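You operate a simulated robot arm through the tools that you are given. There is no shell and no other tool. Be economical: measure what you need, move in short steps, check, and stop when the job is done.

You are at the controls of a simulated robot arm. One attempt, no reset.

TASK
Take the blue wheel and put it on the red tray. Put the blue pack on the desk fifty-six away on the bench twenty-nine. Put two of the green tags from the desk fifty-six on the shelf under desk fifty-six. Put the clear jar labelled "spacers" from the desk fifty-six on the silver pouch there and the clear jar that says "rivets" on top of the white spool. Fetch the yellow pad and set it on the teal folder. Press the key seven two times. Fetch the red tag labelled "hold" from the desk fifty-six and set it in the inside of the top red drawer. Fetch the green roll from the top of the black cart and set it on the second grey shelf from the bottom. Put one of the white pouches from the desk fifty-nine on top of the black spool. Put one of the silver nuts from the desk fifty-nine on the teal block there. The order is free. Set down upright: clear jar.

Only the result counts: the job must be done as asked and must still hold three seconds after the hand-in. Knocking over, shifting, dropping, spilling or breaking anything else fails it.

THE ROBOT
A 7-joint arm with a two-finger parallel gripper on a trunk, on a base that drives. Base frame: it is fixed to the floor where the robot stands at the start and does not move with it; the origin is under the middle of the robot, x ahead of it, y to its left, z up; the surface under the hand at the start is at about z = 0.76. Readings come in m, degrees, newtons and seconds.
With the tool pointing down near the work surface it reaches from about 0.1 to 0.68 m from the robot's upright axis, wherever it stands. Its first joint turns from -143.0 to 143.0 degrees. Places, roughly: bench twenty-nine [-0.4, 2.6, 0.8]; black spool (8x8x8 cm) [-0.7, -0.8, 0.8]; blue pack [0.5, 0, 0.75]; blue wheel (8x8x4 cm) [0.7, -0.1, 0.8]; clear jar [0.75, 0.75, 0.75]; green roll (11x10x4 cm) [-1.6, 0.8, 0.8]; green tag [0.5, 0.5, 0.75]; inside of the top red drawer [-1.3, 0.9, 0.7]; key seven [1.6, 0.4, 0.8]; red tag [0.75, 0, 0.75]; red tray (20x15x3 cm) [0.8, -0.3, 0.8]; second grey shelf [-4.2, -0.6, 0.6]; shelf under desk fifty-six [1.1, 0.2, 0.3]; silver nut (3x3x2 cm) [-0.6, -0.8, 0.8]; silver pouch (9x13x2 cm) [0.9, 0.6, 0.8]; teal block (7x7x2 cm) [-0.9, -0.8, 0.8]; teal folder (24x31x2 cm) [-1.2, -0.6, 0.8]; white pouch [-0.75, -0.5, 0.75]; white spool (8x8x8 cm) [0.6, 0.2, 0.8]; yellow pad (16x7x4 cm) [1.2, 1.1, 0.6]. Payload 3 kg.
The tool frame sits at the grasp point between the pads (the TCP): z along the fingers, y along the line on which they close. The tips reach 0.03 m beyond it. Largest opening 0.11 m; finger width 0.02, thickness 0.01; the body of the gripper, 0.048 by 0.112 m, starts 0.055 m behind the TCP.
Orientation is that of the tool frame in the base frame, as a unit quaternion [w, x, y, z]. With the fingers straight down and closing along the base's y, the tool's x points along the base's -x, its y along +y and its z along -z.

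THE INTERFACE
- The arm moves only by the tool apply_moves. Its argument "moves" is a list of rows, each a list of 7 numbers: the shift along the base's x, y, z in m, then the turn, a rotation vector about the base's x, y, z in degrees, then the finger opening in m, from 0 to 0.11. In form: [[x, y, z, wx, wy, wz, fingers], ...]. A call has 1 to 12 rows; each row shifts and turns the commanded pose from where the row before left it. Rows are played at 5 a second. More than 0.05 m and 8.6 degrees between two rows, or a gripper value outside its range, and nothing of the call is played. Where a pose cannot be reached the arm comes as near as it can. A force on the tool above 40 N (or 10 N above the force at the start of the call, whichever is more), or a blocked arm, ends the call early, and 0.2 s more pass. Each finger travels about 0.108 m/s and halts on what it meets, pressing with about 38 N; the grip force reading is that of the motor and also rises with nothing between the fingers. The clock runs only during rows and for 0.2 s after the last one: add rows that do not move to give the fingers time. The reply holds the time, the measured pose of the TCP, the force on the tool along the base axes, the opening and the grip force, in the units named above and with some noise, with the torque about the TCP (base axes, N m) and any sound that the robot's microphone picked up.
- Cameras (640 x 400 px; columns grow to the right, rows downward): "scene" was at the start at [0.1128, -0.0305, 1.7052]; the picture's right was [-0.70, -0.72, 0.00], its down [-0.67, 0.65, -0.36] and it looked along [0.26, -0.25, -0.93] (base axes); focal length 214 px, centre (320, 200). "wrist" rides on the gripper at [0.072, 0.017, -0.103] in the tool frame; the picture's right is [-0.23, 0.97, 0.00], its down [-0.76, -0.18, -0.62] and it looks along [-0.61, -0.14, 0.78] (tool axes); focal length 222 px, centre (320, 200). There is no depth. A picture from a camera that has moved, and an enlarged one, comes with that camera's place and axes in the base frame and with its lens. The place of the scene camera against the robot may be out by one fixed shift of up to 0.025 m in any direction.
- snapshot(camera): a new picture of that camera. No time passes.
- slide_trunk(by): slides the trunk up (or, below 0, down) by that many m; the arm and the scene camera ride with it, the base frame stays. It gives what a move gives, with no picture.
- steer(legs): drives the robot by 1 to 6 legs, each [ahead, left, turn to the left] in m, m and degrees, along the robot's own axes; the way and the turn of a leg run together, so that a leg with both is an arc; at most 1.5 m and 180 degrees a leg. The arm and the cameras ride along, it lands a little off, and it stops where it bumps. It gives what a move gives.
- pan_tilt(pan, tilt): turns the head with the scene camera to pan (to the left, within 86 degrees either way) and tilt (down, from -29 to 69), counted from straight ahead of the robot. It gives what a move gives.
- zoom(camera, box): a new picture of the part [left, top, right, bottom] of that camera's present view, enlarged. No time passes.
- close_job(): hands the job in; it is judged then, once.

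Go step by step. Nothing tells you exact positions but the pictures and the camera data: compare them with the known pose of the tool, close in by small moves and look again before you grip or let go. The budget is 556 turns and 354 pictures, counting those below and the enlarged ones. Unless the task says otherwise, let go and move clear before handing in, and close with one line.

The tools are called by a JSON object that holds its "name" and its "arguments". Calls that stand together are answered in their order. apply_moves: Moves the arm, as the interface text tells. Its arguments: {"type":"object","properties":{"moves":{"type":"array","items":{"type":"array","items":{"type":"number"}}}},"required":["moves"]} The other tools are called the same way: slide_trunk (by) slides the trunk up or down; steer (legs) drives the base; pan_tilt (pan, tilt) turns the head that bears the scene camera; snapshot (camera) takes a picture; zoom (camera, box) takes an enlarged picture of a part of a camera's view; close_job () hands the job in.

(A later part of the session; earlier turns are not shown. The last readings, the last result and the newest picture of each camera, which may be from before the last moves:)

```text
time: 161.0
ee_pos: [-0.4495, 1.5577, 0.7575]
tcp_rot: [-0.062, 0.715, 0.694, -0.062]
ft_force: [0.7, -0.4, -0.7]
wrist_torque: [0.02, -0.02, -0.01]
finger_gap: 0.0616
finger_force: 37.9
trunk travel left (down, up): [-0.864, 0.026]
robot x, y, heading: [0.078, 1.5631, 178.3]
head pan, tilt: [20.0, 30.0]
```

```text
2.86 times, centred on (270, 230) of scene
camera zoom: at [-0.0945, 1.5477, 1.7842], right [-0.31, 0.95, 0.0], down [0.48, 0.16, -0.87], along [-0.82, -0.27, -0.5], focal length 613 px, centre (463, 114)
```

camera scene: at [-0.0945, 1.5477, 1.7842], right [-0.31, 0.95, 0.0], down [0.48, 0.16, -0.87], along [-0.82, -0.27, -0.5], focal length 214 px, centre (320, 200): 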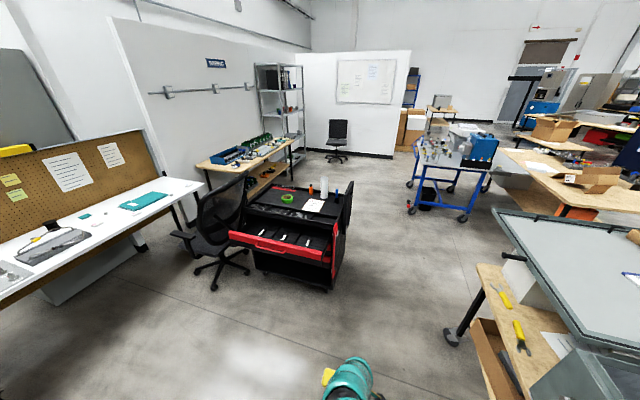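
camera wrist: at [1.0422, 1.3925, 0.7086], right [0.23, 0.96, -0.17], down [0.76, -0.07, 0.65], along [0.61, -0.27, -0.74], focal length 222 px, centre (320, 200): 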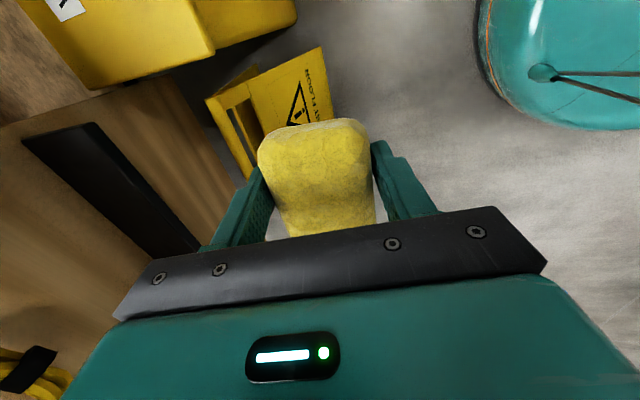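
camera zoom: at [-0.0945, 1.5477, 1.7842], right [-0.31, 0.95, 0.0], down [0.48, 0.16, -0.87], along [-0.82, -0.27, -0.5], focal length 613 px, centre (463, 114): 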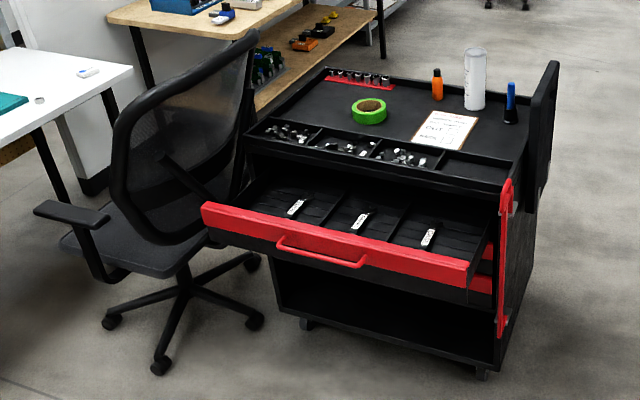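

{"name": "apply_moves", "arguments": {"moves": [[-0.01, 0, 0.03, 0, 0, 0, 0], [-0.01, 0, 0.03, 0, 0, 0, 0], [-0.01, 0, 0.03, 0, 0, 0, 0], [0, 0, 0.03, 0, 0, 0, 0]]}}

{"name": "steer", "arguments": {"legs": [[0.3, 0, 0], [0, 0, 91.7], [1.1, 0, 0]]}}

{"name": "pan_tilt", "arguments": {"pan": -30, "tilt": 45}}

{"name": "snapshot", "arguments": {"camera": "scene"}}

{"name": "snapshot", "arguments": {"camera": "wrist"}}

```text
time: 162.0
ee_pos: [-0.4828, 1.5554, 0.8665]
tcp_rot: [-0.061, 0.714, 0.694, -0.061]
ft_force: [-0.4, 0.0, -0.6]
wrist_torque: [0.03, 0.03, 0.01]
finger_gap: 0.0616
finger_force: 38.2
out of reach, approached as far as the arm can: row 4
trunk travel left (down, up): [-0.864, 0.026]
robot x, y, heading: [0.081, 1.5666, 178.4]
head pan, tilt: [20.0, 30.0]
```

```text
time: 173.2
ee_pos: [-0.1975, -0.0887, 0.8656]
tcp_rot: [0.001, -0.001, 0.996, -0.086]
ft_force: [0.6, -0.5, 0.1]
wrist_torque: [0.05, 0.0, -0.01]
finger_gap: 0.0611
finger_force: 38.3
trunk travel left (down, up): [-0.864, 0.026]
robot x, y, heading: [-0.2229, 0.4706, -90.1]
head pan, tilt: [20.0, 30.0]
```

```text
time: 174.4
ee_pos: [-0.1958, -0.0877, 0.8649]
tcp_rot: [0.0, -0.002, 0.996, -0.087]
ft_force: [-0.2, 0.1, 0.2]
wrist_torque: [0.01, 0.0, 0.01]
finger_gap: 0.0613
finger_force: 38.2
trunk travel left (down, up): [-0.864, 0.026]
robot x, y, heading: [-0.2185, 0.4739, -89.9]
head pan, tilt: [-30.0, 45.0]
```

```text
257 pictures are left
camera scene: at [-0.2719, 0.3303, 1.7617], right [-0.87, 0.5, 0.0], down [0.35, 0.61, -0.71], along [-0.35, -0.61, -0.71], focal length 214 px, centre (320, 200)
```

scene: 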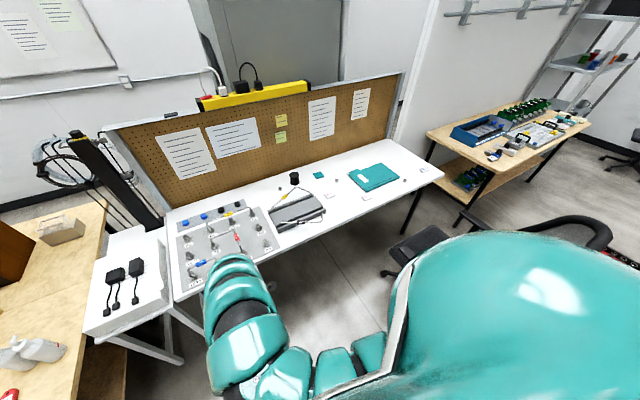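

```text
256 pictures are left
camera wrist: at [-0.2692, -0.0546, 0.9665], right [0.22, 0.96, -0.17], down [0.76, -0.07, 0.65], along [0.61, -0.27, -0.75], focal length 222 px, centre (320, 200)
```

wrist: 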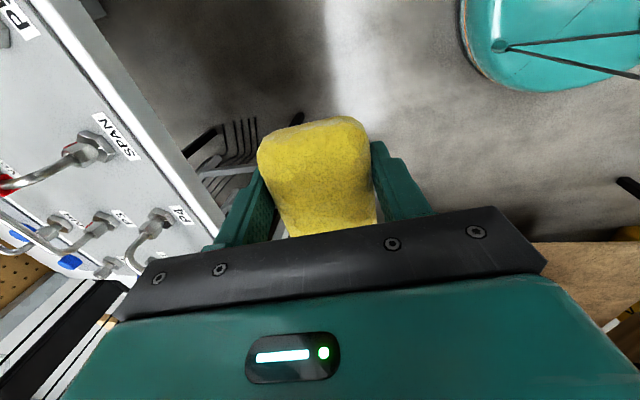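

{"name": "pan_tilt", "arguments": {"pan": -55, "tilt": 40}}

{"name": "snapshot", "arguments": {"camera": "scene"}}

```text
time: 175.3
ee_pos: [-0.1971, -0.0886, 0.8659]
tcp_rot: [0.0, -0.003, 0.996, -0.086]
ft_force: [-0.4, 0.3, -0.6]
wrist_torque: [0.02, 0.01, -0.02]
finger_gap: 0.0611
finger_force: 37.9
trunk travel left (down, up): [-0.864, 0.026]
robot x, y, heading: [-0.2258, 0.4708, -89.7]
head pan, tilt: [-55.0, 40.0]
```

```text
255 pictures are left
camera scene: at [-0.3009, 0.3519, 1.7689], right [-0.57, 0.82, 0.0], down [0.53, 0.37, -0.77], along [-0.63, -0.44, -0.64], focal length 214 px, centre (320, 200)
```

scene: 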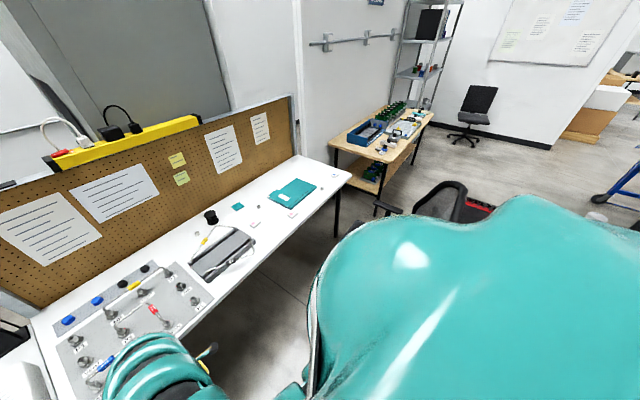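

Rotate the hand so the pad points forward, then drive toward the folder.

{"name": "apply_moves", "arguments": {"moves": [[0, 0, 0, 0, 0, -8.5, 0], [0, 0, 0, 0, 0, -8.5, 0], [0, 0, 0, 0, 0, -8.5, 0], [0, 0, 0, 0, 0, -8.5, 0], [0, 0, 0, 0, 0, -8.5, 0], [0, 0, 0, 0, 0, -8.5, 0], [0, 0, 0, 0, 0, -8.5, 0], [0, 0, 0, 0, 0, -8.5, 0], [0, 0, 0, 0, 0, -8.5, 0], [0, 0, 0, 0, 0, -8.5, 0], [0, 0, 0, 0, 0, -5, 0]]}}

{"name": "steer", "arguments": {"legs": [[0, -0.4, 0], [0, 0, -40]]}}

{"name": "pan_tilt", "arguments": {"pan": 0, "tilt": 50}}

{"name": "snapshot", "arguments": {"camera": "scene"}}

```text
time: 177.7
ee_pos: [-0.1969, -0.0879, 0.8661]
tcp_rot: [-0.06, 0.704, 0.705, -0.06]
ft_force: [0.2, 0.1, -0.3]
wrist_torque: [0.02, -0.02, -0.02]
finger_gap: 0.0612
finger_force: 38.4
trunk travel left (down, up): [-0.864, 0.026]
robot x, y, heading: [-0.2223, 0.4755, -89.7]
head pan, tilt: [-55.0, 40.0]
```

```text
time: 182.0
ee_pos: [-0.9549, 0.0194, 0.8653]
tcp_rot: [-0.077, 0.899, 0.43, -0.037]
ft_force: [0.1, 0.3, -0.8]
wrist_torque: [0.02, -0.03, -0.02]
finger_gap: 0.0613
finger_force: 38.2
trunk travel left (down, up): [-0.864, 0.026]
robot x, y, heading: [-0.6217, 0.4729, -129.0]
head pan, tilt: [-55.0, 40.0]
```

```text
time: 183.3
ee_pos: [-0.9521, 0.0194, 0.8662]
tcp_rot: [-0.078, 0.899, 0.43, -0.038]
ft_force: [0.9, 0.3, -0.4]
wrist_torque: [0.02, -0.02, -0.01]
finger_gap: 0.0609
finger_force: 37.6
trunk travel left (down, up): [-0.864, 0.026]
robot x, y, heading: [-0.6189, 0.4703, -129.1]
head pan, tilt: [0.0, 50.0]
```

```text
254 pictures are left
camera scene: at [-0.7282, 0.3584, 1.7547], right [-0.78, 0.63, 0.0], down [0.48, 0.59, -0.64], along [-0.41, -0.5, -0.77], focal length 214 px, centre (320, 200)
```

scene: 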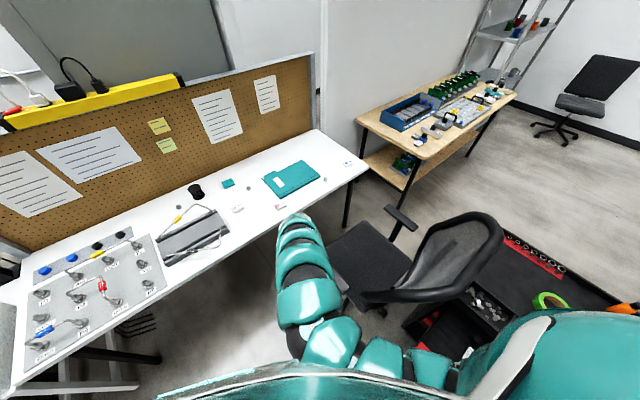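

{"name": "steer", "arguments": {"legs": [[0.2, 0.3, 0], [0.2, 0, 0]]}}

{"name": "snapshot", "arguments": {"camera": "scene"}}

{"name": "snapshot", "arguments": {"camera": "wrist"}}

```text
time: 186.8
ee_pos: [-0.9806, -0.4753, 0.8649]
tcp_rot: [-0.077, 0.898, 0.431, -0.038]
ft_force: [0.0, 0.0, -0.4]
wrist_torque: [0.03, -0.01, 0.0]
finger_gap: 0.061
finger_force: 38.1
trunk travel left (down, up): [-0.864, 0.026]
robot x, y, heading: [-0.6474, -0.021, -129.3]
head pan, tilt: [0.0, 50.0]
```

```text
253 pictures are left
camera scene: at [-0.755, -0.1365, 1.7546], right [-0.78, 0.63, 0.0], down [0.48, 0.6, -0.64], along [-0.4, -0.5, -0.77], focal length 214 px, centre (320, 200)
```

scene: 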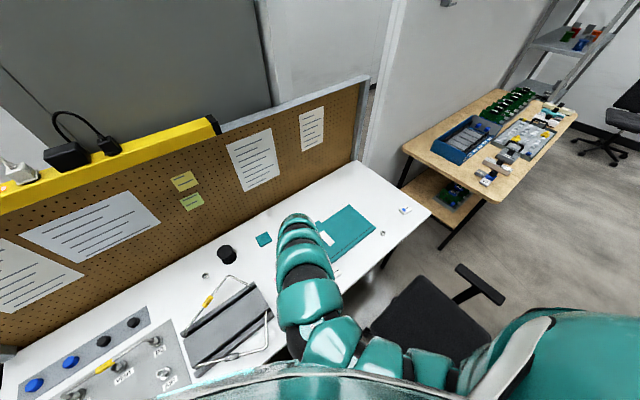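

```text
252 pictures are left
camera wrist: at [-0.908, -0.4409, 0.9661], right [0.61, -0.78, -0.17], down [-0.53, -0.55, 0.64], along [-0.59, -0.3, -0.75], focal length 222 px, centre (320, 200)
```

wrist: 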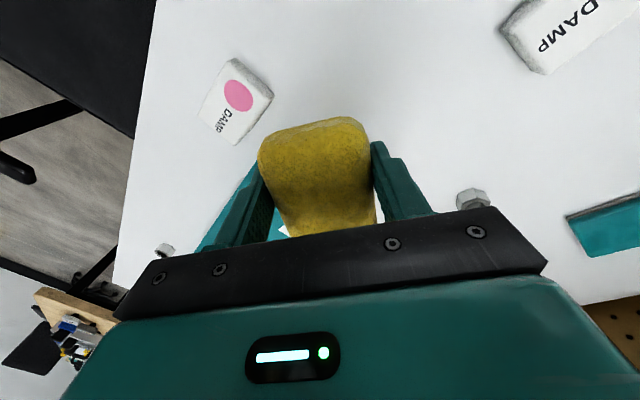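

{"name": "steer", "arguments": {"legs": [[0.06, 0, 0]]}}

{"name": "apply_moves", "arguments": {"moves": [[-0.034, 0.01, 0, 0, 0, 0, 0], [-0.034, 0.01, 0, 0, 0, 0, 0], [-0.034, 0.01, 0, 0, 0, 0, 0]]}}

{"name": "snapshot", "arguments": {"camera": "wrist"}}

{"name": "snapshot", "arguments": {"camera": "scene"}}

```text
time: 187.7
ee_pos: [-1.0179, -0.5225, 0.8647]
tcp_rot: [-0.078, 0.898, 0.431, -0.037]
ft_force: [-0.6, -0.5, 0.1]
wrist_torque: [0.03, -0.03, -0.02]
finger_gap: 0.061
finger_force: 37.5
trunk travel left (down, up): [-0.864, 0.026]
robot x, y, heading: [-0.6852, -0.0691, -128.8]
head pan, tilt: [0.0, 50.0]
```

```text
time: 188.5
ee_pos: [-1.1209, -0.4903, 0.8643]
tcp_rot: [-0.076, 0.899, 0.43, -0.038]
ft_force: [-0.4, -0.2, -0.8]
wrist_torque: [0.03, -0.03, -0.01]
finger_gap: 0.0612
finger_force: 37.8
trunk travel left (down, up): [-0.864, 0.026]
robot x, y, heading: [-0.6837, -0.067, -128.8]
head pan, tilt: [0.0, 50.0]
```

```text
251 pictures are left
camera wrist: at [-1.0488, -0.4556, 0.9656], right [0.61, -0.78, -0.17], down [-0.53, -0.55, 0.65], along [-0.59, -0.3, -0.75], focal length 222 px, centre (320, 200)
```

wrist: 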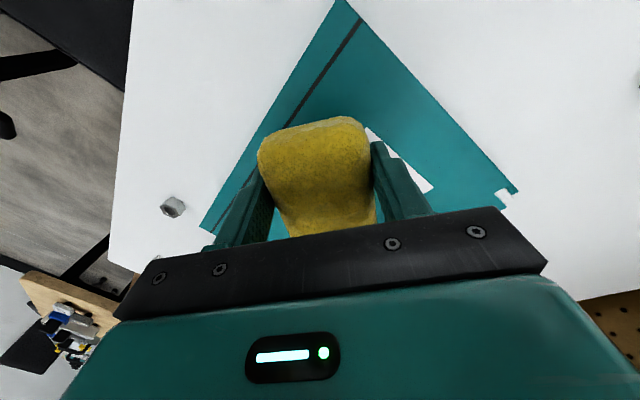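

```text
250 pictures are left
camera scene: at [-0.7932, -0.1814, 1.7546], right [-0.78, 0.63, 0.0], down [0.48, 0.6, -0.64], along [-0.4, -0.5, -0.77], focal length 214 px, centre (320, 200)
```

scene: 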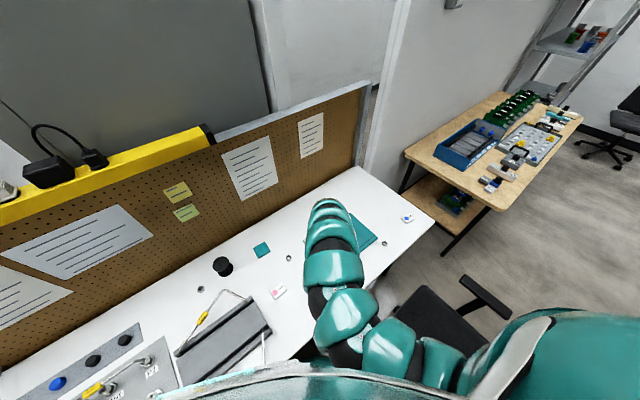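

{"name": "apply_moves", "arguments": {"moves": [[-0.02, -0.025, 0, 0, 0, 0, 0], [0, 0, -0.02, 0, 0, 0, 0], [0, 0, -0.012, 0, 0, 0, 0], [0, 0, -0.005, 0, 0, 0, 0], [0, 0, -0.004, 0, 0, 0, 0], [0, 0, -0.004, 0, 0, 0, 0]]}}

{"name": "snapshot", "arguments": {"camera": "wrist"}}

```text
time: 189.9
ee_pos: [-1.1396, -0.5159, 0.8209]
tcp_rot: [-0.076, 0.899, 0.431, -0.036]
ft_force: [0.2, -0.9, -0.9]
wrist_torque: [0.02, -0.06, 0.02]
finger_gap: 0.0612
finger_force: 37.8
trunk travel left (down, up): [-0.864, 0.026]
robot x, y, heading: [-0.6833, -0.0703, -128.7]
head pan, tilt: [0.0, 50.0]
```

```text
249 pictures are left
camera wrist: at [-1.0671, -0.4808, 0.9213], right [0.6, -0.78, -0.17], down [-0.53, -0.55, 0.64], along [-0.59, -0.3, -0.75], focal length 222 px, centre (320, 200)
```

wrist: 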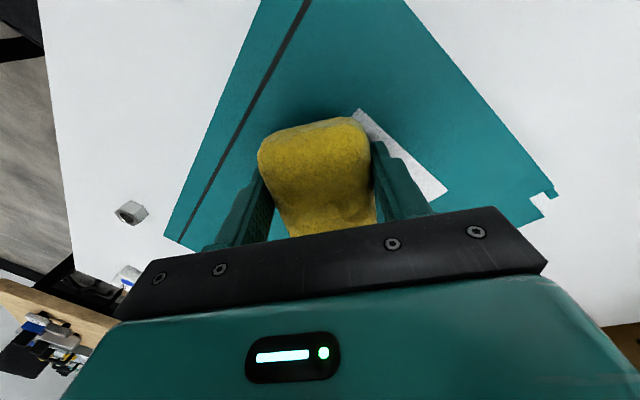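

{"name": "apply_moves", "arguments": {"moves": [[0, 0, -0.004, 0, 0, 0, 0], [0, 0, -0.003, 0, 0, 0, 0], [0, 0, -0.003, 0, 0, 0, 0], [0, 0, -0.003, 0, 0, 0, 0]]}}

```text
time: 190.9
ee_pos: [-1.1382, -0.5145, 0.8135]
tcp_rot: [-0.077, 0.899, 0.429, -0.039]
ft_force: [4.4, 10.0, 33.5]
wrist_torque: [-0.34, -1.16, 0.38]
finger_gap: 0.0614
finger_force: 38.0
trunk travel left (down, up): [-0.864, 0.026]
robot x, y, heading: [-0.683, -0.0655, -128.8]
head pan, tilt: [0.0, 50.0]
stopped in row 4: the force on the tool passed its limit at 44 N (the readings are from after the stop); the commanded pose is now the measured one
```

{"name": "apply_moves", "arguments": {"moves": [[0, 0, 0.004, 0, 0, 0, 0.0], [0, 0, 0, 0, 0, 0, 0.07], [0, 0, 0, 0, 0, 0, 0.09], [0, 0, 0, 0, 0, 0, 0.09], [0, 0, 0.03, 0, 0, 0, 0.09], [0, 0, 0.03, 0, 0, 0, 0.09]]}}

{"name": "snapshot", "arguments": {"camera": "wrist"}}

```text
time: 192.3
ee_pos: [-1.1402, -0.5173, 0.8739]
tcp_rot: [-0.077, 0.899, 0.43, -0.039]
ft_force: [0.7, 0.3, 0.3]
wrist_torque: [-0.03, 0.02, 0.02]
finger_gap: 0.0903
finger_force: 0.1
trunk travel left (down, up): [-0.864, 0.026]
robot x, y, heading: [-0.6834, -0.0714, -128.9]
head pan, tilt: [0.0, 50.0]
```

```text
248 pictures are left
camera wrist: at [-1.0678, -0.4825, 0.9757], right [0.6, -0.78, -0.17], down [-0.53, -0.55, 0.65], along [-0.59, -0.3, -0.74], focal length 222 px, centre (320, 200)
```

wrist: 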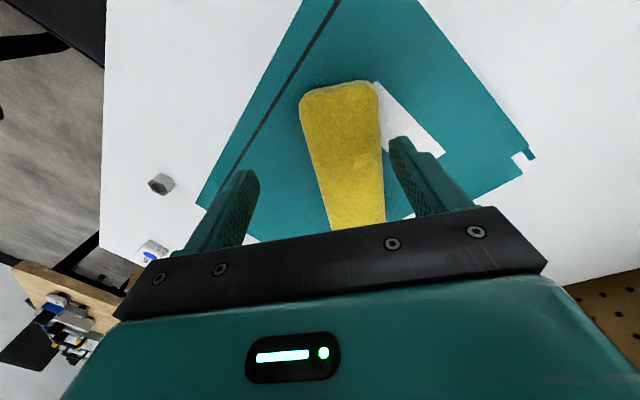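

The pad rests on the folder. I level the hand, retract a bit and turn to face the spool/block area.

{"name": "apply_moves", "arguments": {"moves": [[0.02, 0.02, 0.02, -3, -3.9, 0, 0.09], [0.03, 0.03, 0.01, -3, -3.9, 0, 0.09], [0.03, 0.03, 0, 0, 0, 0, 0.09]]}}

{"name": "steer", "arguments": {"legs": [[0, 0, 38.8]]}}

{"name": "snapshot", "arguments": {"camera": "wrist"}}

{"name": "snapshot", "arguments": {"camera": "scene"}}

```text
time: 193.1
ee_pos: [-1.0915, -0.4814, 0.8995]
tcp_rot: [0.0, 0.902, 0.431, 0.0]
ft_force: [-0.4, -0.4, 0.2]
wrist_torque: [0.04, 0.04, 0.01]
finger_gap: 0.09
finger_force: 0.1
out of reach, approached as far as the arm can: row 2, 3
trunk travel left (down, up): [-0.864, 0.026]
robot x, y, heading: [-0.6833, -0.0667, -128.8]
head pan, tilt: [0.0, 50.0]
```

```text
time: 195.3
ee_pos: [-0.7431, -0.6457, 0.899]
tcp_rot: [-0.001, 0.706, 0.708, 0.001]
ft_force: [0.2, 0.5, 0.0]
wrist_torque: [-0.03, -0.01, -0.03]
finger_gap: 0.0897
finger_force: 0.1
trunk travel left (down, up): [-0.864, 0.026]
robot x, y, heading: [-0.6852, -0.0692, -89.9]
head pan, tilt: [0.0, 50.0]
```

```text
247 pictures are left
camera wrist: at [-0.7262, -0.5735, 1.0046], right [0.97, -0.23, 0.0], down [-0.18, -0.76, 0.62], along [-0.14, -0.61, -0.78], focal length 222 px, centre (320, 200)
```

wrist: 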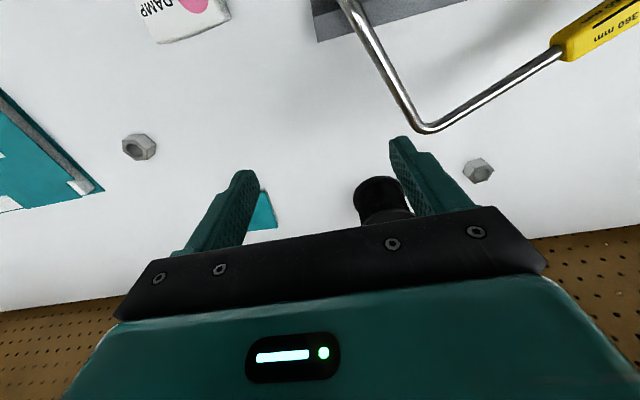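

```text
246 pictures are left
camera scene: at [-0.6925, -0.2167, 1.7547], right [-1.0, 0.0, 0.0], down [0.0, 0.77, -0.64], along [0.0, -0.64, -0.77], focal length 214 px, centre (320, 200)
```

scene: 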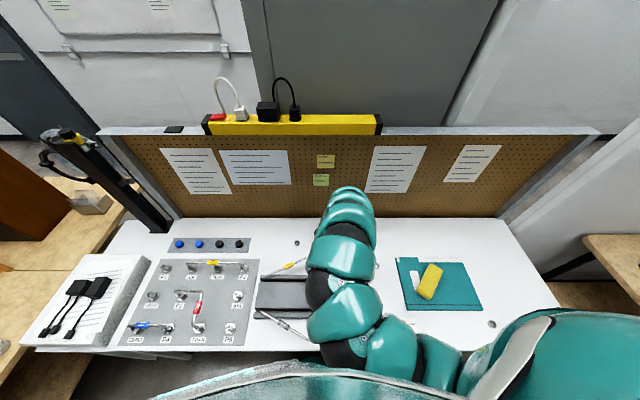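

{"name": "apply_moves", "arguments": {"moves": [[-0.04, 0.01, 0, 0, 0, 0, 0.11], [-0.04, 0.02, 0, 0, 0, 0, 0.11], [-0.03, 0.03, 0, 0, 0, 0, 0.11]]}}

{"name": "snapshot", "arguments": {"camera": "wrist"}}

```text
time: 196.1
ee_pos: [-0.743, -0.6464, 0.8997]
tcp_rot: [-0.001, 0.707, 0.707, 0.001]
ft_force: [1.1, -0.4, 0.2]
wrist_torque: [0.0, -0.02, 0.04]
finger_gap: 0.1101
finger_force: 0.0
out of reach, approached as far as the arm can: row 1, 2, 3
trunk travel left (down, up): [-0.864, 0.026]
robot x, y, heading: [-0.6895, -0.0706, -90.0]
head pan, tilt: [0.0, 50.0]
```

```text
245 pictures are left
camera wrist: at [-0.7264, -0.5735, 1.0046], right [0.97, -0.23, 0.0], down [-0.18, -0.76, 0.62], along [-0.14, -0.61, -0.78], focal length 222 px, centre (320, 200)
```

wrist: 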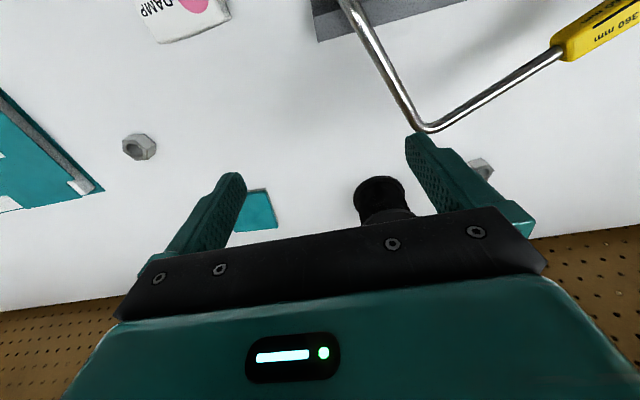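

{"name": "steer", "arguments": {"legs": [[0, 0, -30]]}}

{"name": "apply_moves", "arguments": {"moves": [[0.03, 0.0, -0.02, 0, 0, 0, 0.11], [0.04, 0.0, 0, 0, 0, 0, 0.11], [0.04, 0.0, 0, 0, 0, 0, 0.11]]}}

{"name": "snapshot", "arguments": {"camera": "wrist"}}

```text
time: 198.0
ee_pos: [-1.0262, -0.5388, 0.9001]
tcp_rot: [0.0, 0.867, 0.499, 0.0]
ft_force: [0.1, 0.2, -0.3]
wrist_torque: [-0.01, -0.01, 0.0]
finger_gap: 0.1098
finger_force: 0.1
trunk travel left (down, up): [-0.864, 0.026]
robot x, y, heading: [-0.6845, -0.0676, -120.4]
head pan, tilt: [0.0, 50.0]
```

```text
time: 198.8
ee_pos: [-0.915, -0.54, 0.8777]
tcp_rot: [0.0, 0.866, 0.499, 0.001]
ft_force: [0.6, -1.2, -0.2]
wrist_torque: [0.01, 0.01, 0.0]
finger_gap: 0.1101
finger_force: 0.1
out of reach, approached as far as the arm can: row 3
trunk travel left (down, up): [-0.864, 0.026]
robot x, y, heading: [-0.6868, -0.066, -120.3]
head pan, tilt: [0.0, 50.0]
```

```text
244 pictures are left
camera wrist: at [-0.8636, -0.4873, 0.9834], right [0.73, -0.69, 0.0], down [-0.54, -0.57, 0.62], along [-0.43, -0.45, -0.78], focal length 222 px, centre (320, 200)
```

wrist: 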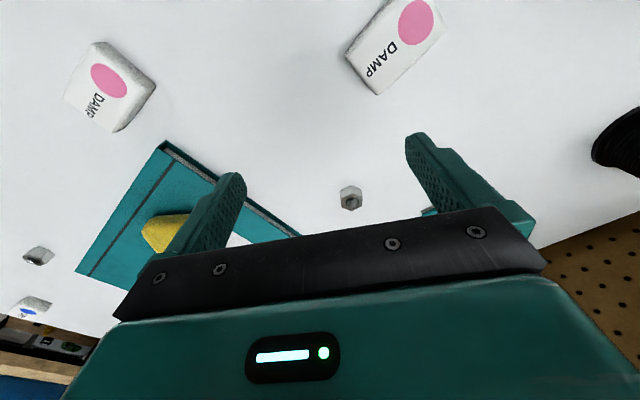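

{"name": "apply_moves", "arguments": {"moves": [[0.01, 0, -0.003, 0, 0, -8.5, 0.08], [0.01, 0, -0.003, 0, 0, -8.5, 0.08], [0.01, 0, -0.003, 0, 0, -8.5, 0.08], [0.01, 0, -0.003, 0, 0, -8.5, 0.08], [0.01, 0, -0.003, 0, 0, -8.5, 0.08], [0.01, 0, -0.003, 0, 0, -8.5, 0.08], [0.015, 0, 0, 0, 0, -8.5, 0.08]]}}

{"name": "snapshot", "arguments": {"camera": "wrist"}}

```text
time: 200.4
ee_pos: [-0.8402, -0.542, 0.859]
tcp_rot: [0.001, 1.0, 0.001, 0.0]
ft_force: [0.4, 0.2, 1.2]
wrist_torque: [-0.01, 0.02, -0.02]
finger_gap: 0.0801
finger_force: 0.1
trunk travel left (down, up): [-0.864, 0.026]
robot x, y, heading: [-0.6842, -0.0668, -120.1]
head pan, tilt: [0.0, 50.0]
```

```text
243 pictures are left
camera wrist: at [-0.7671, -0.5577, 0.9649], right [-0.22, -0.97, 0.0], down [-0.76, 0.18, 0.62], along [-0.61, 0.14, -0.78], focal length 222 px, centre (320, 200)
```

wrist: 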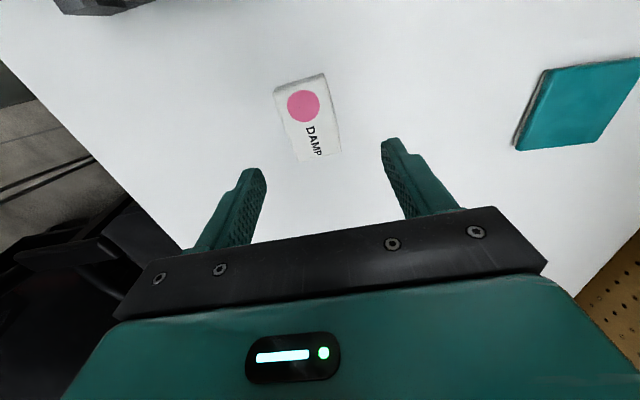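

{"name": "apply_moves", "arguments": {"moves": [[0.012, 0.006, -0.02, 0, 0, 5, 0.07], [0, 0, -0.02, 0, 0, 0, 0.07], [0, 0, -0.018, 0, 0, 0, 0.07], [0, 0, -0.006, 0, 0, 0, 0.07], [0, 0, 0, 0, 0, 0, 0.07]]}}

{"name": "snapshot", "arguments": {"camera": "wrist"}}

```text
time: 201.6
ee_pos: [-0.8288, -0.5344, 0.7939]
tcp_rot: [0.0, 0.999, 0.047, 0.001]
ft_force: [-0.1, 0.1, 0.1]
wrist_torque: [-0.01, 0.01, -0.01]
finger_gap: 0.07
finger_force: 0.1
trunk travel left (down, up): [-0.864, 0.026]
robot x, y, heading: [-0.6849, -0.0656, -120.1]
head pan, tilt: [0.0, 50.0]
```

```text
242 pictures are left
camera wrist: at [-0.7554, -0.5449, 0.8995], right [-0.14, -0.99, 0.0], down [-0.78, 0.11, 0.62], along [-0.62, 0.08, -0.78], focal length 222 px, centre (320, 200)
```

wrist: 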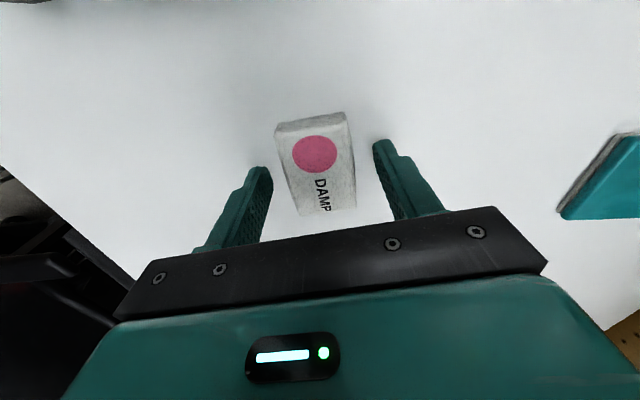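

{"name": "apply_moves", "arguments": {"moves": [[0.006, 0.001, 0, 0, 0, 0, 0.07], [0, 0, 0, 0, 0, 0, 0.03], [0, 0, 0, 0, 0, 0, 0.0], [0, 0, 0, 0, 0, 0, 0.0], [0, 0, 0, 0, 0, 0, 0.0], [0, 0, 0.02, 0, 0, 0, 0.0], [0, 0, 0.03, 0, 0, 0, 0.0], [0, 0, 0.03, 0, 0, 0, 0.0]]}}

{"name": "snapshot", "arguments": {"camera": "wrist"}}

```text
time: 203.4
ee_pos: [-0.8228, -0.5342, 0.8751]
tcp_rot: [0.001, 0.999, 0.047, 0.001]
ft_force: [-0.7, 0.0, 0.5]
wrist_torque: [-0.03, -0.03, -0.03]
finger_gap: 0.0446
finger_force: 38.3
trunk travel left (down, up): [-0.864, 0.026]
robot x, y, heading: [-0.685, -0.0711, -120.4]
head pan, tilt: [0.0, 50.0]
```

```text
241 pictures are left
camera wrist: at [-0.7487, -0.5446, 0.981], right [-0.13, -0.99, 0.0], down [-0.78, 0.11, 0.62], along [-0.62, 0.08, -0.78], focal length 222 px, centre (320, 200)
```

wrist: 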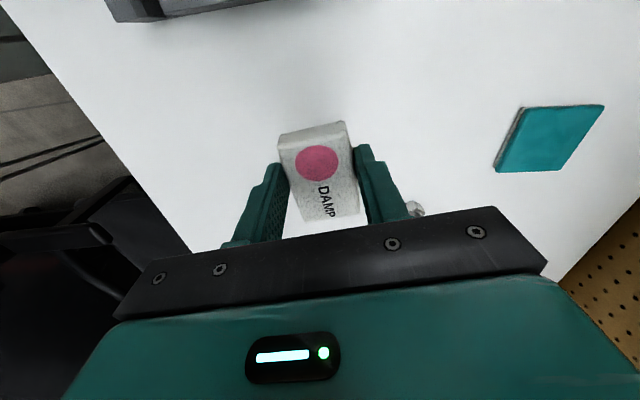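

{"name": "pan_tilt", "arguments": {"pan": 20, "tilt": 60}}

{"name": "snapshot", "arguments": {"camera": "scene"}}

```text
time: 204.2
ee_pos: [-0.8232, -0.5354, 0.8761]
tcp_rot: [0.0, 0.999, 0.047, 0.001]
ft_force: [-0.9, -0.2, -0.3]
wrist_torque: [-0.02, -0.03, -0.02]
finger_gap: 0.0445
finger_force: 38.5
trunk travel left (down, up): [-0.864, 0.026]
robot x, y, heading: [-0.6854, -0.0708, -120.3]
head pan, tilt: [20.0, 60.0]
```

```text
240 pictures are left
camera scene: at [-0.7449, -0.1941, 1.7422], right [-0.98, 0.18, 0.0], down [0.15, 0.85, -0.5], along [-0.09, -0.49, -0.87], focal length 214 px, centre (320, 200)
```

scene: 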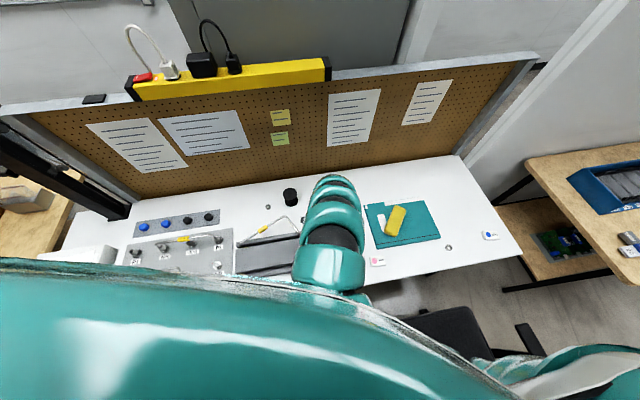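

{"name": "zoom", "arguments": {"camera": "scene", "box": [230, 170, 350, 245]}}

```text
5.33 times, centred on (290, 208) of scene
camera zoom: at [-0.7449, -0.1941, 1.7422], right [-0.98, 0.18, 0.0], down [0.15, 0.85, -0.5], along [-0.09, -0.49, -0.87], focal length 1144 px, centre (480, 160)
```

zoom: 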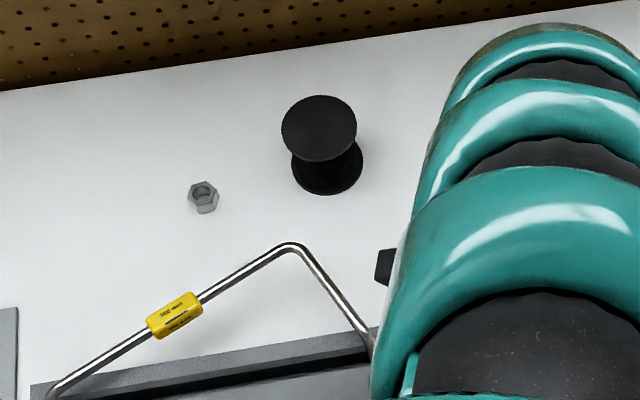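

{"name": "apply_moves", "arguments": {"moves": [[0, -0.03, 0.02, 0, 0, 0, 0.0], [0.01, -0.04, 0.01, 0, 0, 0, 0.0], [0.015, -0.04, 0, 0, 0, 0, 0.0], [0.02, -0.04, 0, 0, 0, 0, 0.0], [0.03, -0.03, 0, 0, 0, 0, 0.0], [0.03, -0.03, 0, 0, 0, 0, 0.0], [0.018, -0.026, 0, 0, 0, 0, 0.0]]}}

{"name": "snapshot", "arguments": {"camera": "wrist"}}

```text
time: 205.8
ee_pos: [-0.7641, -0.6968, 0.9043]
tcp_rot: [0.0, 0.999, 0.045, 0.001]
ft_force: [0.0, 0.3, -0.1]
wrist_torque: [0.0, 0.0, 0.0]
finger_gap: 0.0445
finger_force: 37.8
out of reach, approached as far as the arm can: row 5, 6, 7
trunk travel left (down, up): [-0.864, 0.026]
robot x, y, heading: [-0.6857, -0.0706, -120.5]
head pan, tilt: [20.0, 60.0]
```

```text
238 pictures are left
camera wrist: at [-0.6914, -0.7077, 1.0106], right [-0.14, -0.99, 0.0], down [-0.78, 0.11, 0.62], along [-0.62, 0.08, -0.78], focal length 222 px, centre (320, 200)
```

wrist: 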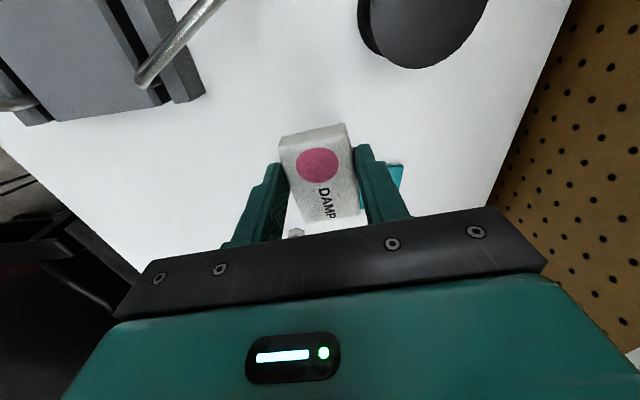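

{"name": "steer", "arguments": {"legs": [[0.02, 0.1, 0]]}}

{"name": "snapshot", "arguments": {"camera": "wrist"}}

```text
time: 207.0
ee_pos: [-0.6866, -0.7665, 0.9055]
tcp_rot: [0.0, 0.999, 0.046, 0.0]
ft_force: [0.0, -0.1, -0.7]
wrist_torque: [0.0, 0.0, 0.01]
finger_gap: 0.0443
finger_force: 37.8
trunk travel left (down, up): [-0.864, 0.026]
robot x, y, heading: [-0.6058, -0.1371, -120.2]
head pan, tilt: [20.0, 60.0]
```

```text
237 pictures are left
camera wrist: at [-0.6132, -0.7764, 1.0104], right [-0.14, -0.99, 0.0], down [-0.78, 0.11, 0.62], along [-0.62, 0.09, -0.78], focal length 222 px, centre (320, 200)
```

wrist: 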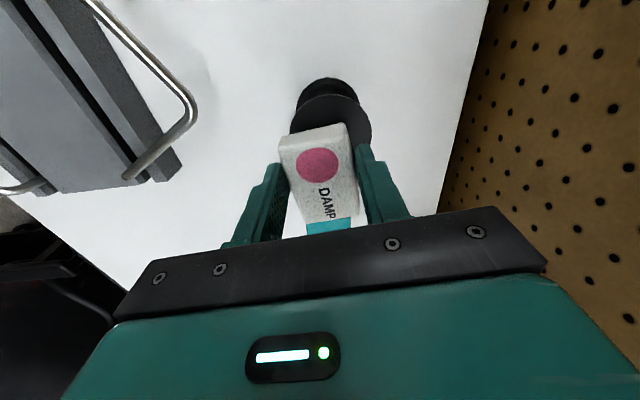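

{"name": "apply_moves", "arguments": {"moves": [[0, -0.006, -0.015, 0, 0, 0, 0.0], [0, 0, -0.012, 0, 0, 0, 0.0], [0, 0, -0.005, 0, 0, 0, 0.0], [0, 0, 0, 0, 0, 0, 0.0]]}}

{"name": "snapshot", "arguments": {"camera": "wrist"}}

```text
time: 208.0
ee_pos: [-0.6894, -0.7569, 0.8859]
tcp_rot: [0.0, 0.999, 0.046, 0.0]
ft_force: [0.1, 0.1, -0.2]
wrist_torque: [0.0, -0.01, 0.0]
finger_gap: 0.0445
finger_force: 38.2
out of reach, approached as far as the arm can: row 1, 2
trunk travel left (down, up): [-0.864, 0.026]
robot x, y, heading: [-0.6085, -0.1375, -120.5]
head pan, tilt: [20.0, 60.0]
```

```text
236 pictures are left
camera wrist: at [-0.6163, -0.7669, 0.9908], right [-0.14, -0.99, 0.0], down [-0.78, 0.11, 0.62], along [-0.62, 0.09, -0.78], focal length 222 px, centre (320, 200)
```

wrist: 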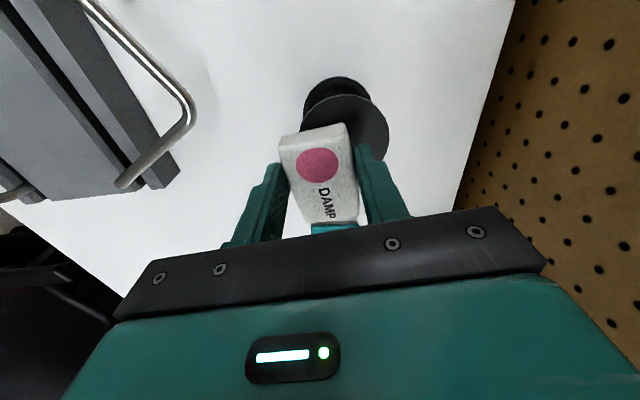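

{"name": "steer", "arguments": {"legs": [[0.014, 0.018, 0]]}}

{"name": "slide_trunk", "arguments": {"by": -0.014}}

{"name": "snapshot", "arguments": {"camera": "wrist"}}

```text
time: 208.8
ee_pos: [-0.681, -0.7785, 0.8852]
tcp_rot: [-0.001, 0.999, 0.046, 0.0]
ft_force: [-0.1, -0.2, 0.5]
wrist_torque: [0.03, -0.01, 0.03]
finger_gap: 0.0447
finger_force: 38.1
trunk travel left (down, up): [-0.864, 0.026]
robot x, y, heading: [-0.6024, -0.1575, -120.4]
head pan, tilt: [20.0, 60.0]
```

```text
time: 209.4
ee_pos: [-0.6808, -0.7776, 0.8716]
tcp_rot: [-0.001, 0.999, 0.047, 0.001]
ft_force: [0.1, -0.1, -0.1]
wrist_torque: [0.03, 0.0, 0.01]
finger_gap: 0.0448
finger_force: 38.5
trunk travel left (down, up): [-0.85, 0.04]
robot x, y, heading: [-0.5987, -0.1559, -120.5]
head pan, tilt: [20.0, 60.0]
```

```text
235 pictures are left
camera wrist: at [-0.6074, -0.7878, 0.9771], right [-0.14, -0.99, 0.0], down [-0.78, 0.11, 0.62], along [-0.62, 0.08, -0.78], focal length 222 px, centre (320, 200)
```

wrist: 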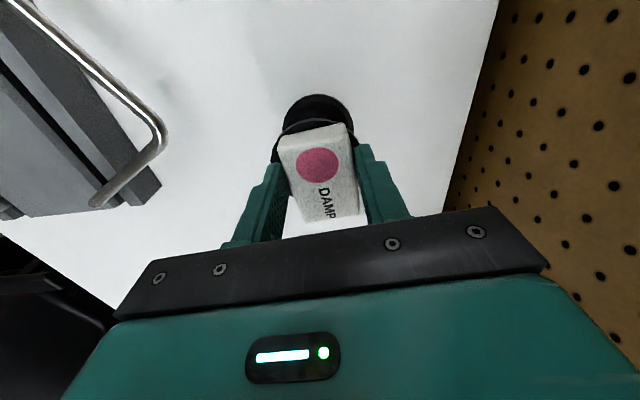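

{"name": "slide_trunk", "arguments": {"by": -0.006}}

{"name": "snapshot", "arguments": {"camera": "wrist"}}

```text
time: 210.0
ee_pos: [-0.6814, -0.7779, 0.8656]
tcp_rot: [0.0, 0.999, 0.046, 0.001]
ft_force: [0.4, -0.2, 0.0]
wrist_torque: [-0.02, -0.05, -0.01]
finger_gap: 0.0446
finger_force: 38.2
trunk travel left (down, up): [-0.844, 0.046]
robot x, y, heading: [-0.598, -0.1565, -120.1]
head pan, tilt: [20.0, 60.0]
```

```text
234 pictures are left
camera wrist: at [-0.6074, -0.7876, 0.9712], right [-0.14, -0.99, 0.0], down [-0.78, 0.11, 0.62], along [-0.62, 0.08, -0.78], focal length 222 px, centre (320, 200)
```

wrist: 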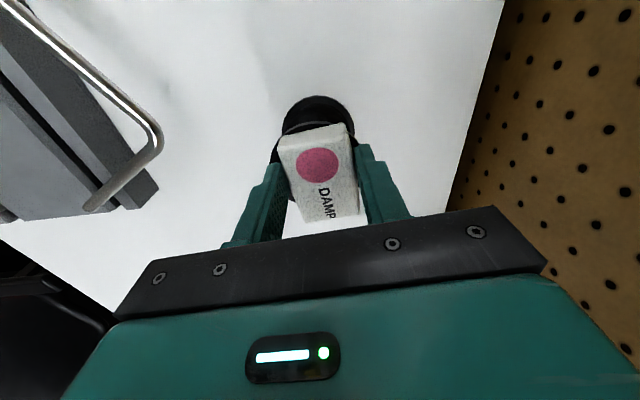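

{"name": "slide_trunk", "arguments": {"by": -0.006}}

```text
time: 210.5
ee_pos: [-0.6809, -0.7787, 0.864]
tcp_rot: [0.003, 0.999, 0.046, 0.0]
ft_force: [-1.4, 0.7, 31.6]
wrist_torque: [0.06, 0.28, 0.01]
finger_gap: 0.0446
finger_force: 37.6
trunk travel left (down, up): [-0.838, 0.052]
robot x, y, heading: [-0.5999, -0.1592, -120.5]
head pan, tilt: [20.0, 60.0]
```

{"name": "slide_trunk", "arguments": {"by": 0.004}}

{"name": "apply_moves", "arguments": {"moves": [[0, 0, 0, 0, 0, 0, 0.05], [0, 0, 0, 0, 0, 0, 0.06], [0, 0, 0, 0, 0, 0, 0.065], [0, 0, 0, 0, 0, 0, 0.065]]}}

{"name": "slide_trunk", "arguments": {"by": 0.05}}

{"name": "snapshot", "arguments": {"camera": "wrist"}}

```text
time: 211.1
ee_pos: [-0.6807, -0.7763, 0.8636]
tcp_rot: [-0.001, 0.999, 0.047, 0.001]
ft_force: [0.3, -5.5, 13.2]
wrist_torque: [-0.32, -0.11, -0.03]
finger_gap: 0.0445
finger_force: 38.2
trunk travel left (down, up): [-0.842, 0.048]
robot x, y, heading: [-0.5973, -0.1558, -120.5]
head pan, tilt: [20.0, 60.0]
```

```text
time: 212.1
ee_pos: [-0.6811, -0.7783, 0.863]
tcp_rot: [0.0, 0.999, 0.046, 0.0]
ft_force: [-0.4, 0.1, -0.5]
wrist_torque: [-0.01, 0.0, 0.0]
finger_gap: 0.0656
finger_force: 0.1
trunk travel left (down, up): [-0.842, 0.048]
robot x, y, heading: [-0.5998, -0.1566, -120.1]
head pan, tilt: [20.0, 60.0]
```

```text
time: 212.9
ee_pos: [-0.6817, -0.7776, 0.9104]
tcp_rot: [0.001, 0.999, 0.047, 0.0]
ft_force: [-0.4, 0.4, -0.1]
wrist_torque: [-0.02, -0.02, 0.01]
finger_gap: 0.065
finger_force: 0.2
out of reach, approached as far as the arm can: row 1
trunk travel left (down, up): [-0.89, 0.0]
robot x, y, heading: [-0.5986, -0.1565, -120.3]
head pan, tilt: [20.0, 60.0]
```

```text
233 pictures are left
camera wrist: at [-0.6075, -0.7879, 1.0165], right [-0.14, -0.99, 0.0], down [-0.78, 0.11, 0.62], along [-0.62, 0.08, -0.78], focal length 222 px, centre (320, 200)
```

wrist: 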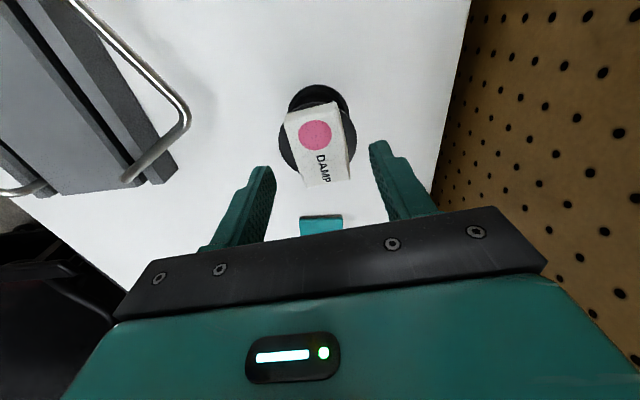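

Pouch is on the spool. Next the nut near [-0.945, -0.633].

{"name": "apply_moves", "arguments": {"moves": [[-0.04, 0.01, 0, 0, 0, 0, 0.08], [-0.04, 0.02, 0, 0, 0, 0, 0.08], [-0.04, 0.03, 0, 0, 0, 0, 0.08], [-0.04, 0.03, 0, 0, 0, 0, 0.08], [-0.04, 0.03, 0, 0, 0, 0, 0.08], [-0.04, 0.03, -0.01, 0, 0, 0, 0.08]]}}

{"name": "snapshot", "arguments": {"camera": "wrist"}}

```text
refused: row 6 steps farther than a row can; nothing moved
```

```text
232 pictures are left
camera wrist: at [-0.6075, -0.7879, 1.0165], right [-0.14, -0.99, 0.0], down [-0.78, 0.11, 0.62], along [-0.62, 0.08, -0.78], focal length 222 px, centre (320, 200)
```

wrist: 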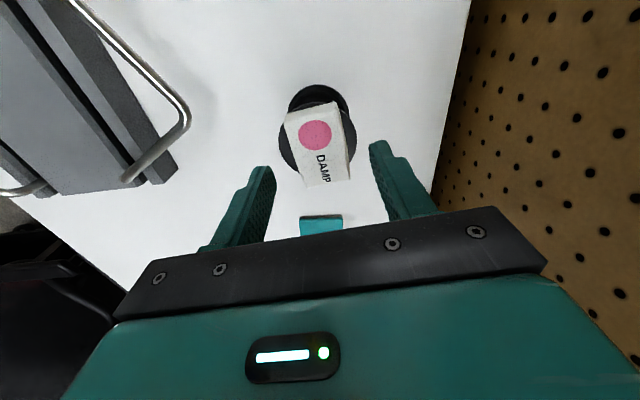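

{"name": "apply_moves", "arguments": {"moves": [[-0.04, 0.01, 0, 0, 0, 0, 0.08], [-0.04, 0.02, 0, 0, 0, 0, 0.08], [-0.04, 0.025, 0, 0, 0, 0, 0.08], [-0.04, 0.025, 0, 0, 0, 0, 0.08], [-0.04, 0.025, 0, 0, 0, 0, 0.08], [-0.035, 0.03, -0.01, 0, 0, 0, 0.08]]}}

{"name": "snapshot", "arguments": {"camera": "wrist"}}

```text
time: 214.3
ee_pos: [-0.9173, -0.6439, 0.8985]
tcp_rot: [0.001, 0.999, 0.048, 0.001]
ft_force: [0.2, 0.4, -1.0]
wrist_torque: [0.0, -0.04, 0.01]
finger_gap: 0.08
finger_force: 0.1
trunk travel left (down, up): [-0.89, 0.0]
robot x, y, heading: [-0.5968, -0.1538, -120.2]
head pan, tilt: [20.0, 60.0]
```

```text
231 pictures are left
camera wrist: at [-0.8442, -0.6536, 1.0037], right [-0.14, -0.99, 0.0], down [-0.78, 0.11, 0.62], along [-0.62, 0.08, -0.78], focal length 222 px, centre (320, 200)
```

wrist: 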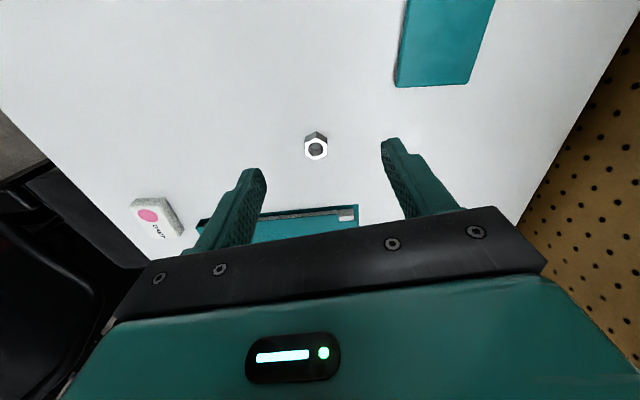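

{"name": "apply_moves", "arguments": {"moves": [[-0.036, 0.008, -0.03, 0, 0, 0, 0.06], [0, 0, -0.035, 0, 0, 0, 0.06], [0, 0, -0.03, 0, 0, 0, 0.06], [0, 0, -0.008, 0, 0, 0, 0.06], [0, 0, 0, 0, 0, 0, 0.06]]}}

{"name": "snapshot", "arguments": {"camera": "wrist"}}

```text
time: 215.6
ee_pos: [-0.9525, -0.6352, 0.7964]
tcp_rot: [0.001, 0.999, 0.046, 0.001]
ft_force: [-0.5, 0.2, 0.7]
wrist_torque: [0.01, -0.01, 0.0]
finger_gap: 0.0599
finger_force: 0.0
trunk travel left (down, up): [-0.89, 0.0]
robot x, y, heading: [-0.5981, -0.1564, -120.4]
head pan, tilt: [20.0, 60.0]
```

```text
230 pictures are left
camera wrist: at [-0.8789, -0.6451, 0.902], right [-0.14, -0.99, 0.0], down [-0.78, 0.11, 0.62], along [-0.62, 0.08, -0.78], focal length 222 px, centre (320, 200)
```

wrist: 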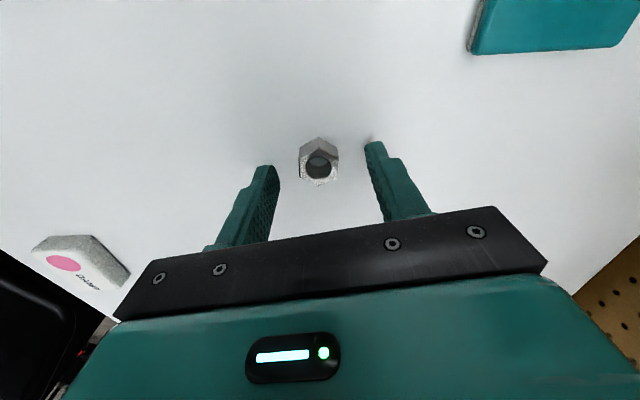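

{"name": "apply_moves", "arguments": {"moves": [[0.003, 0, -0.004, 0, 0, 0, 0.06], [0, 0, 0, 0, 0, 0, 0.02], [0, 0, 0, 0, 0, 0, 0.0], [0, 0, 0, 0, 0, 0, 0.0], [0, 0, 0, 0, 0, 0, 0.0], [0, 0, 0.02, 0, 0, 0, 0.0], [0, 0, 0.03, 0, 0, 0, 0.0]]}}

{"name": "snapshot", "arguments": {"camera": "wrist"}}

```text
time: 217.2
ee_pos: [-0.9505, -0.6333, 0.8446]
tcp_rot: [-0.001, 0.999, 0.047, 0.0]
ft_force: [-0.5, 0.2, 0.6]
wrist_torque: [0.01, 0.03, 0.03]
finger_gap: 0.0238
finger_force: 38.1
trunk travel left (down, up): [-0.89, 0.0]
robot x, y, heading: [-0.5996, -0.1562, -120.2]
head pan, tilt: [20.0, 60.0]
```

```text
229 pictures are left
camera wrist: at [-0.876, -0.6441, 0.9493], right [-0.14, -0.99, 0.0], down [-0.78, 0.1, 0.62], along [-0.62, 0.09, -0.78], focal length 222 px, centre (320, 200)
```

wrist: 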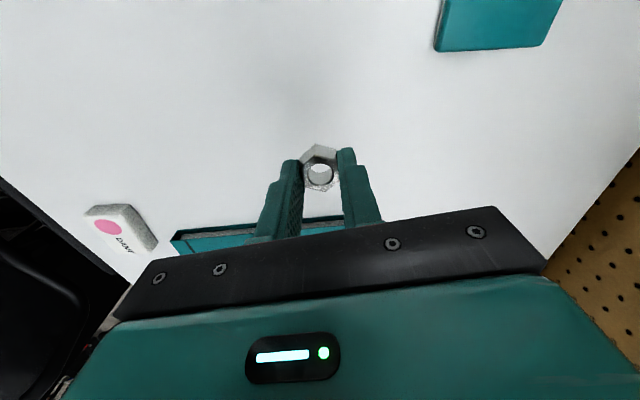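

{"name": "apply_moves", "arguments": {"moves": [[0.027, -0.037, 0.01, 0, 0, 0, 0.0], [0.027, -0.04, 0, 0, 0, 0, 0.0], [0.027, -0.04, 0, 0, 0, 0, 0.0], [0, 0, -0.01, 0, 0, 0, 0.0], [0, 0, 0, 0, 0, 0, 0.0]]}}

{"name": "snapshot", "arguments": {"camera": "wrist"}}

```text
time: 218.3
ee_pos: [-0.8668, -0.7434, 0.8504]
tcp_rot: [0.0, 0.999, 0.046, 0.0]
ft_force: [0.1, 0.5, -0.8]
wrist_torque: [0.03, 0.0, 0.02]
finger_gap: 0.0238
finger_force: 38.7
out of reach, approached as far as the arm can: row 4
trunk travel left (down, up): [-0.89, 0.0]
robot x, y, heading: [-0.5998, -0.1573, -120.3]
head pan, tilt: [20.0, 60.0]
```

```text
228 pictures are left
camera wrist: at [-0.7932, -0.7529, 0.9558], right [-0.14, -0.99, 0.0], down [-0.78, 0.11, 0.62], along [-0.62, 0.08, -0.78], focal length 222 px, centre (320, 200)
```

wrist: 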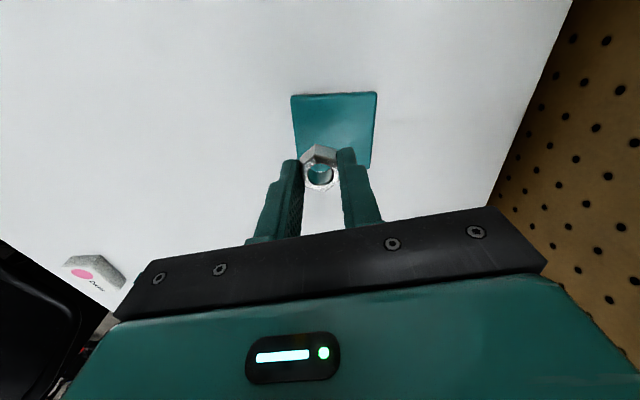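

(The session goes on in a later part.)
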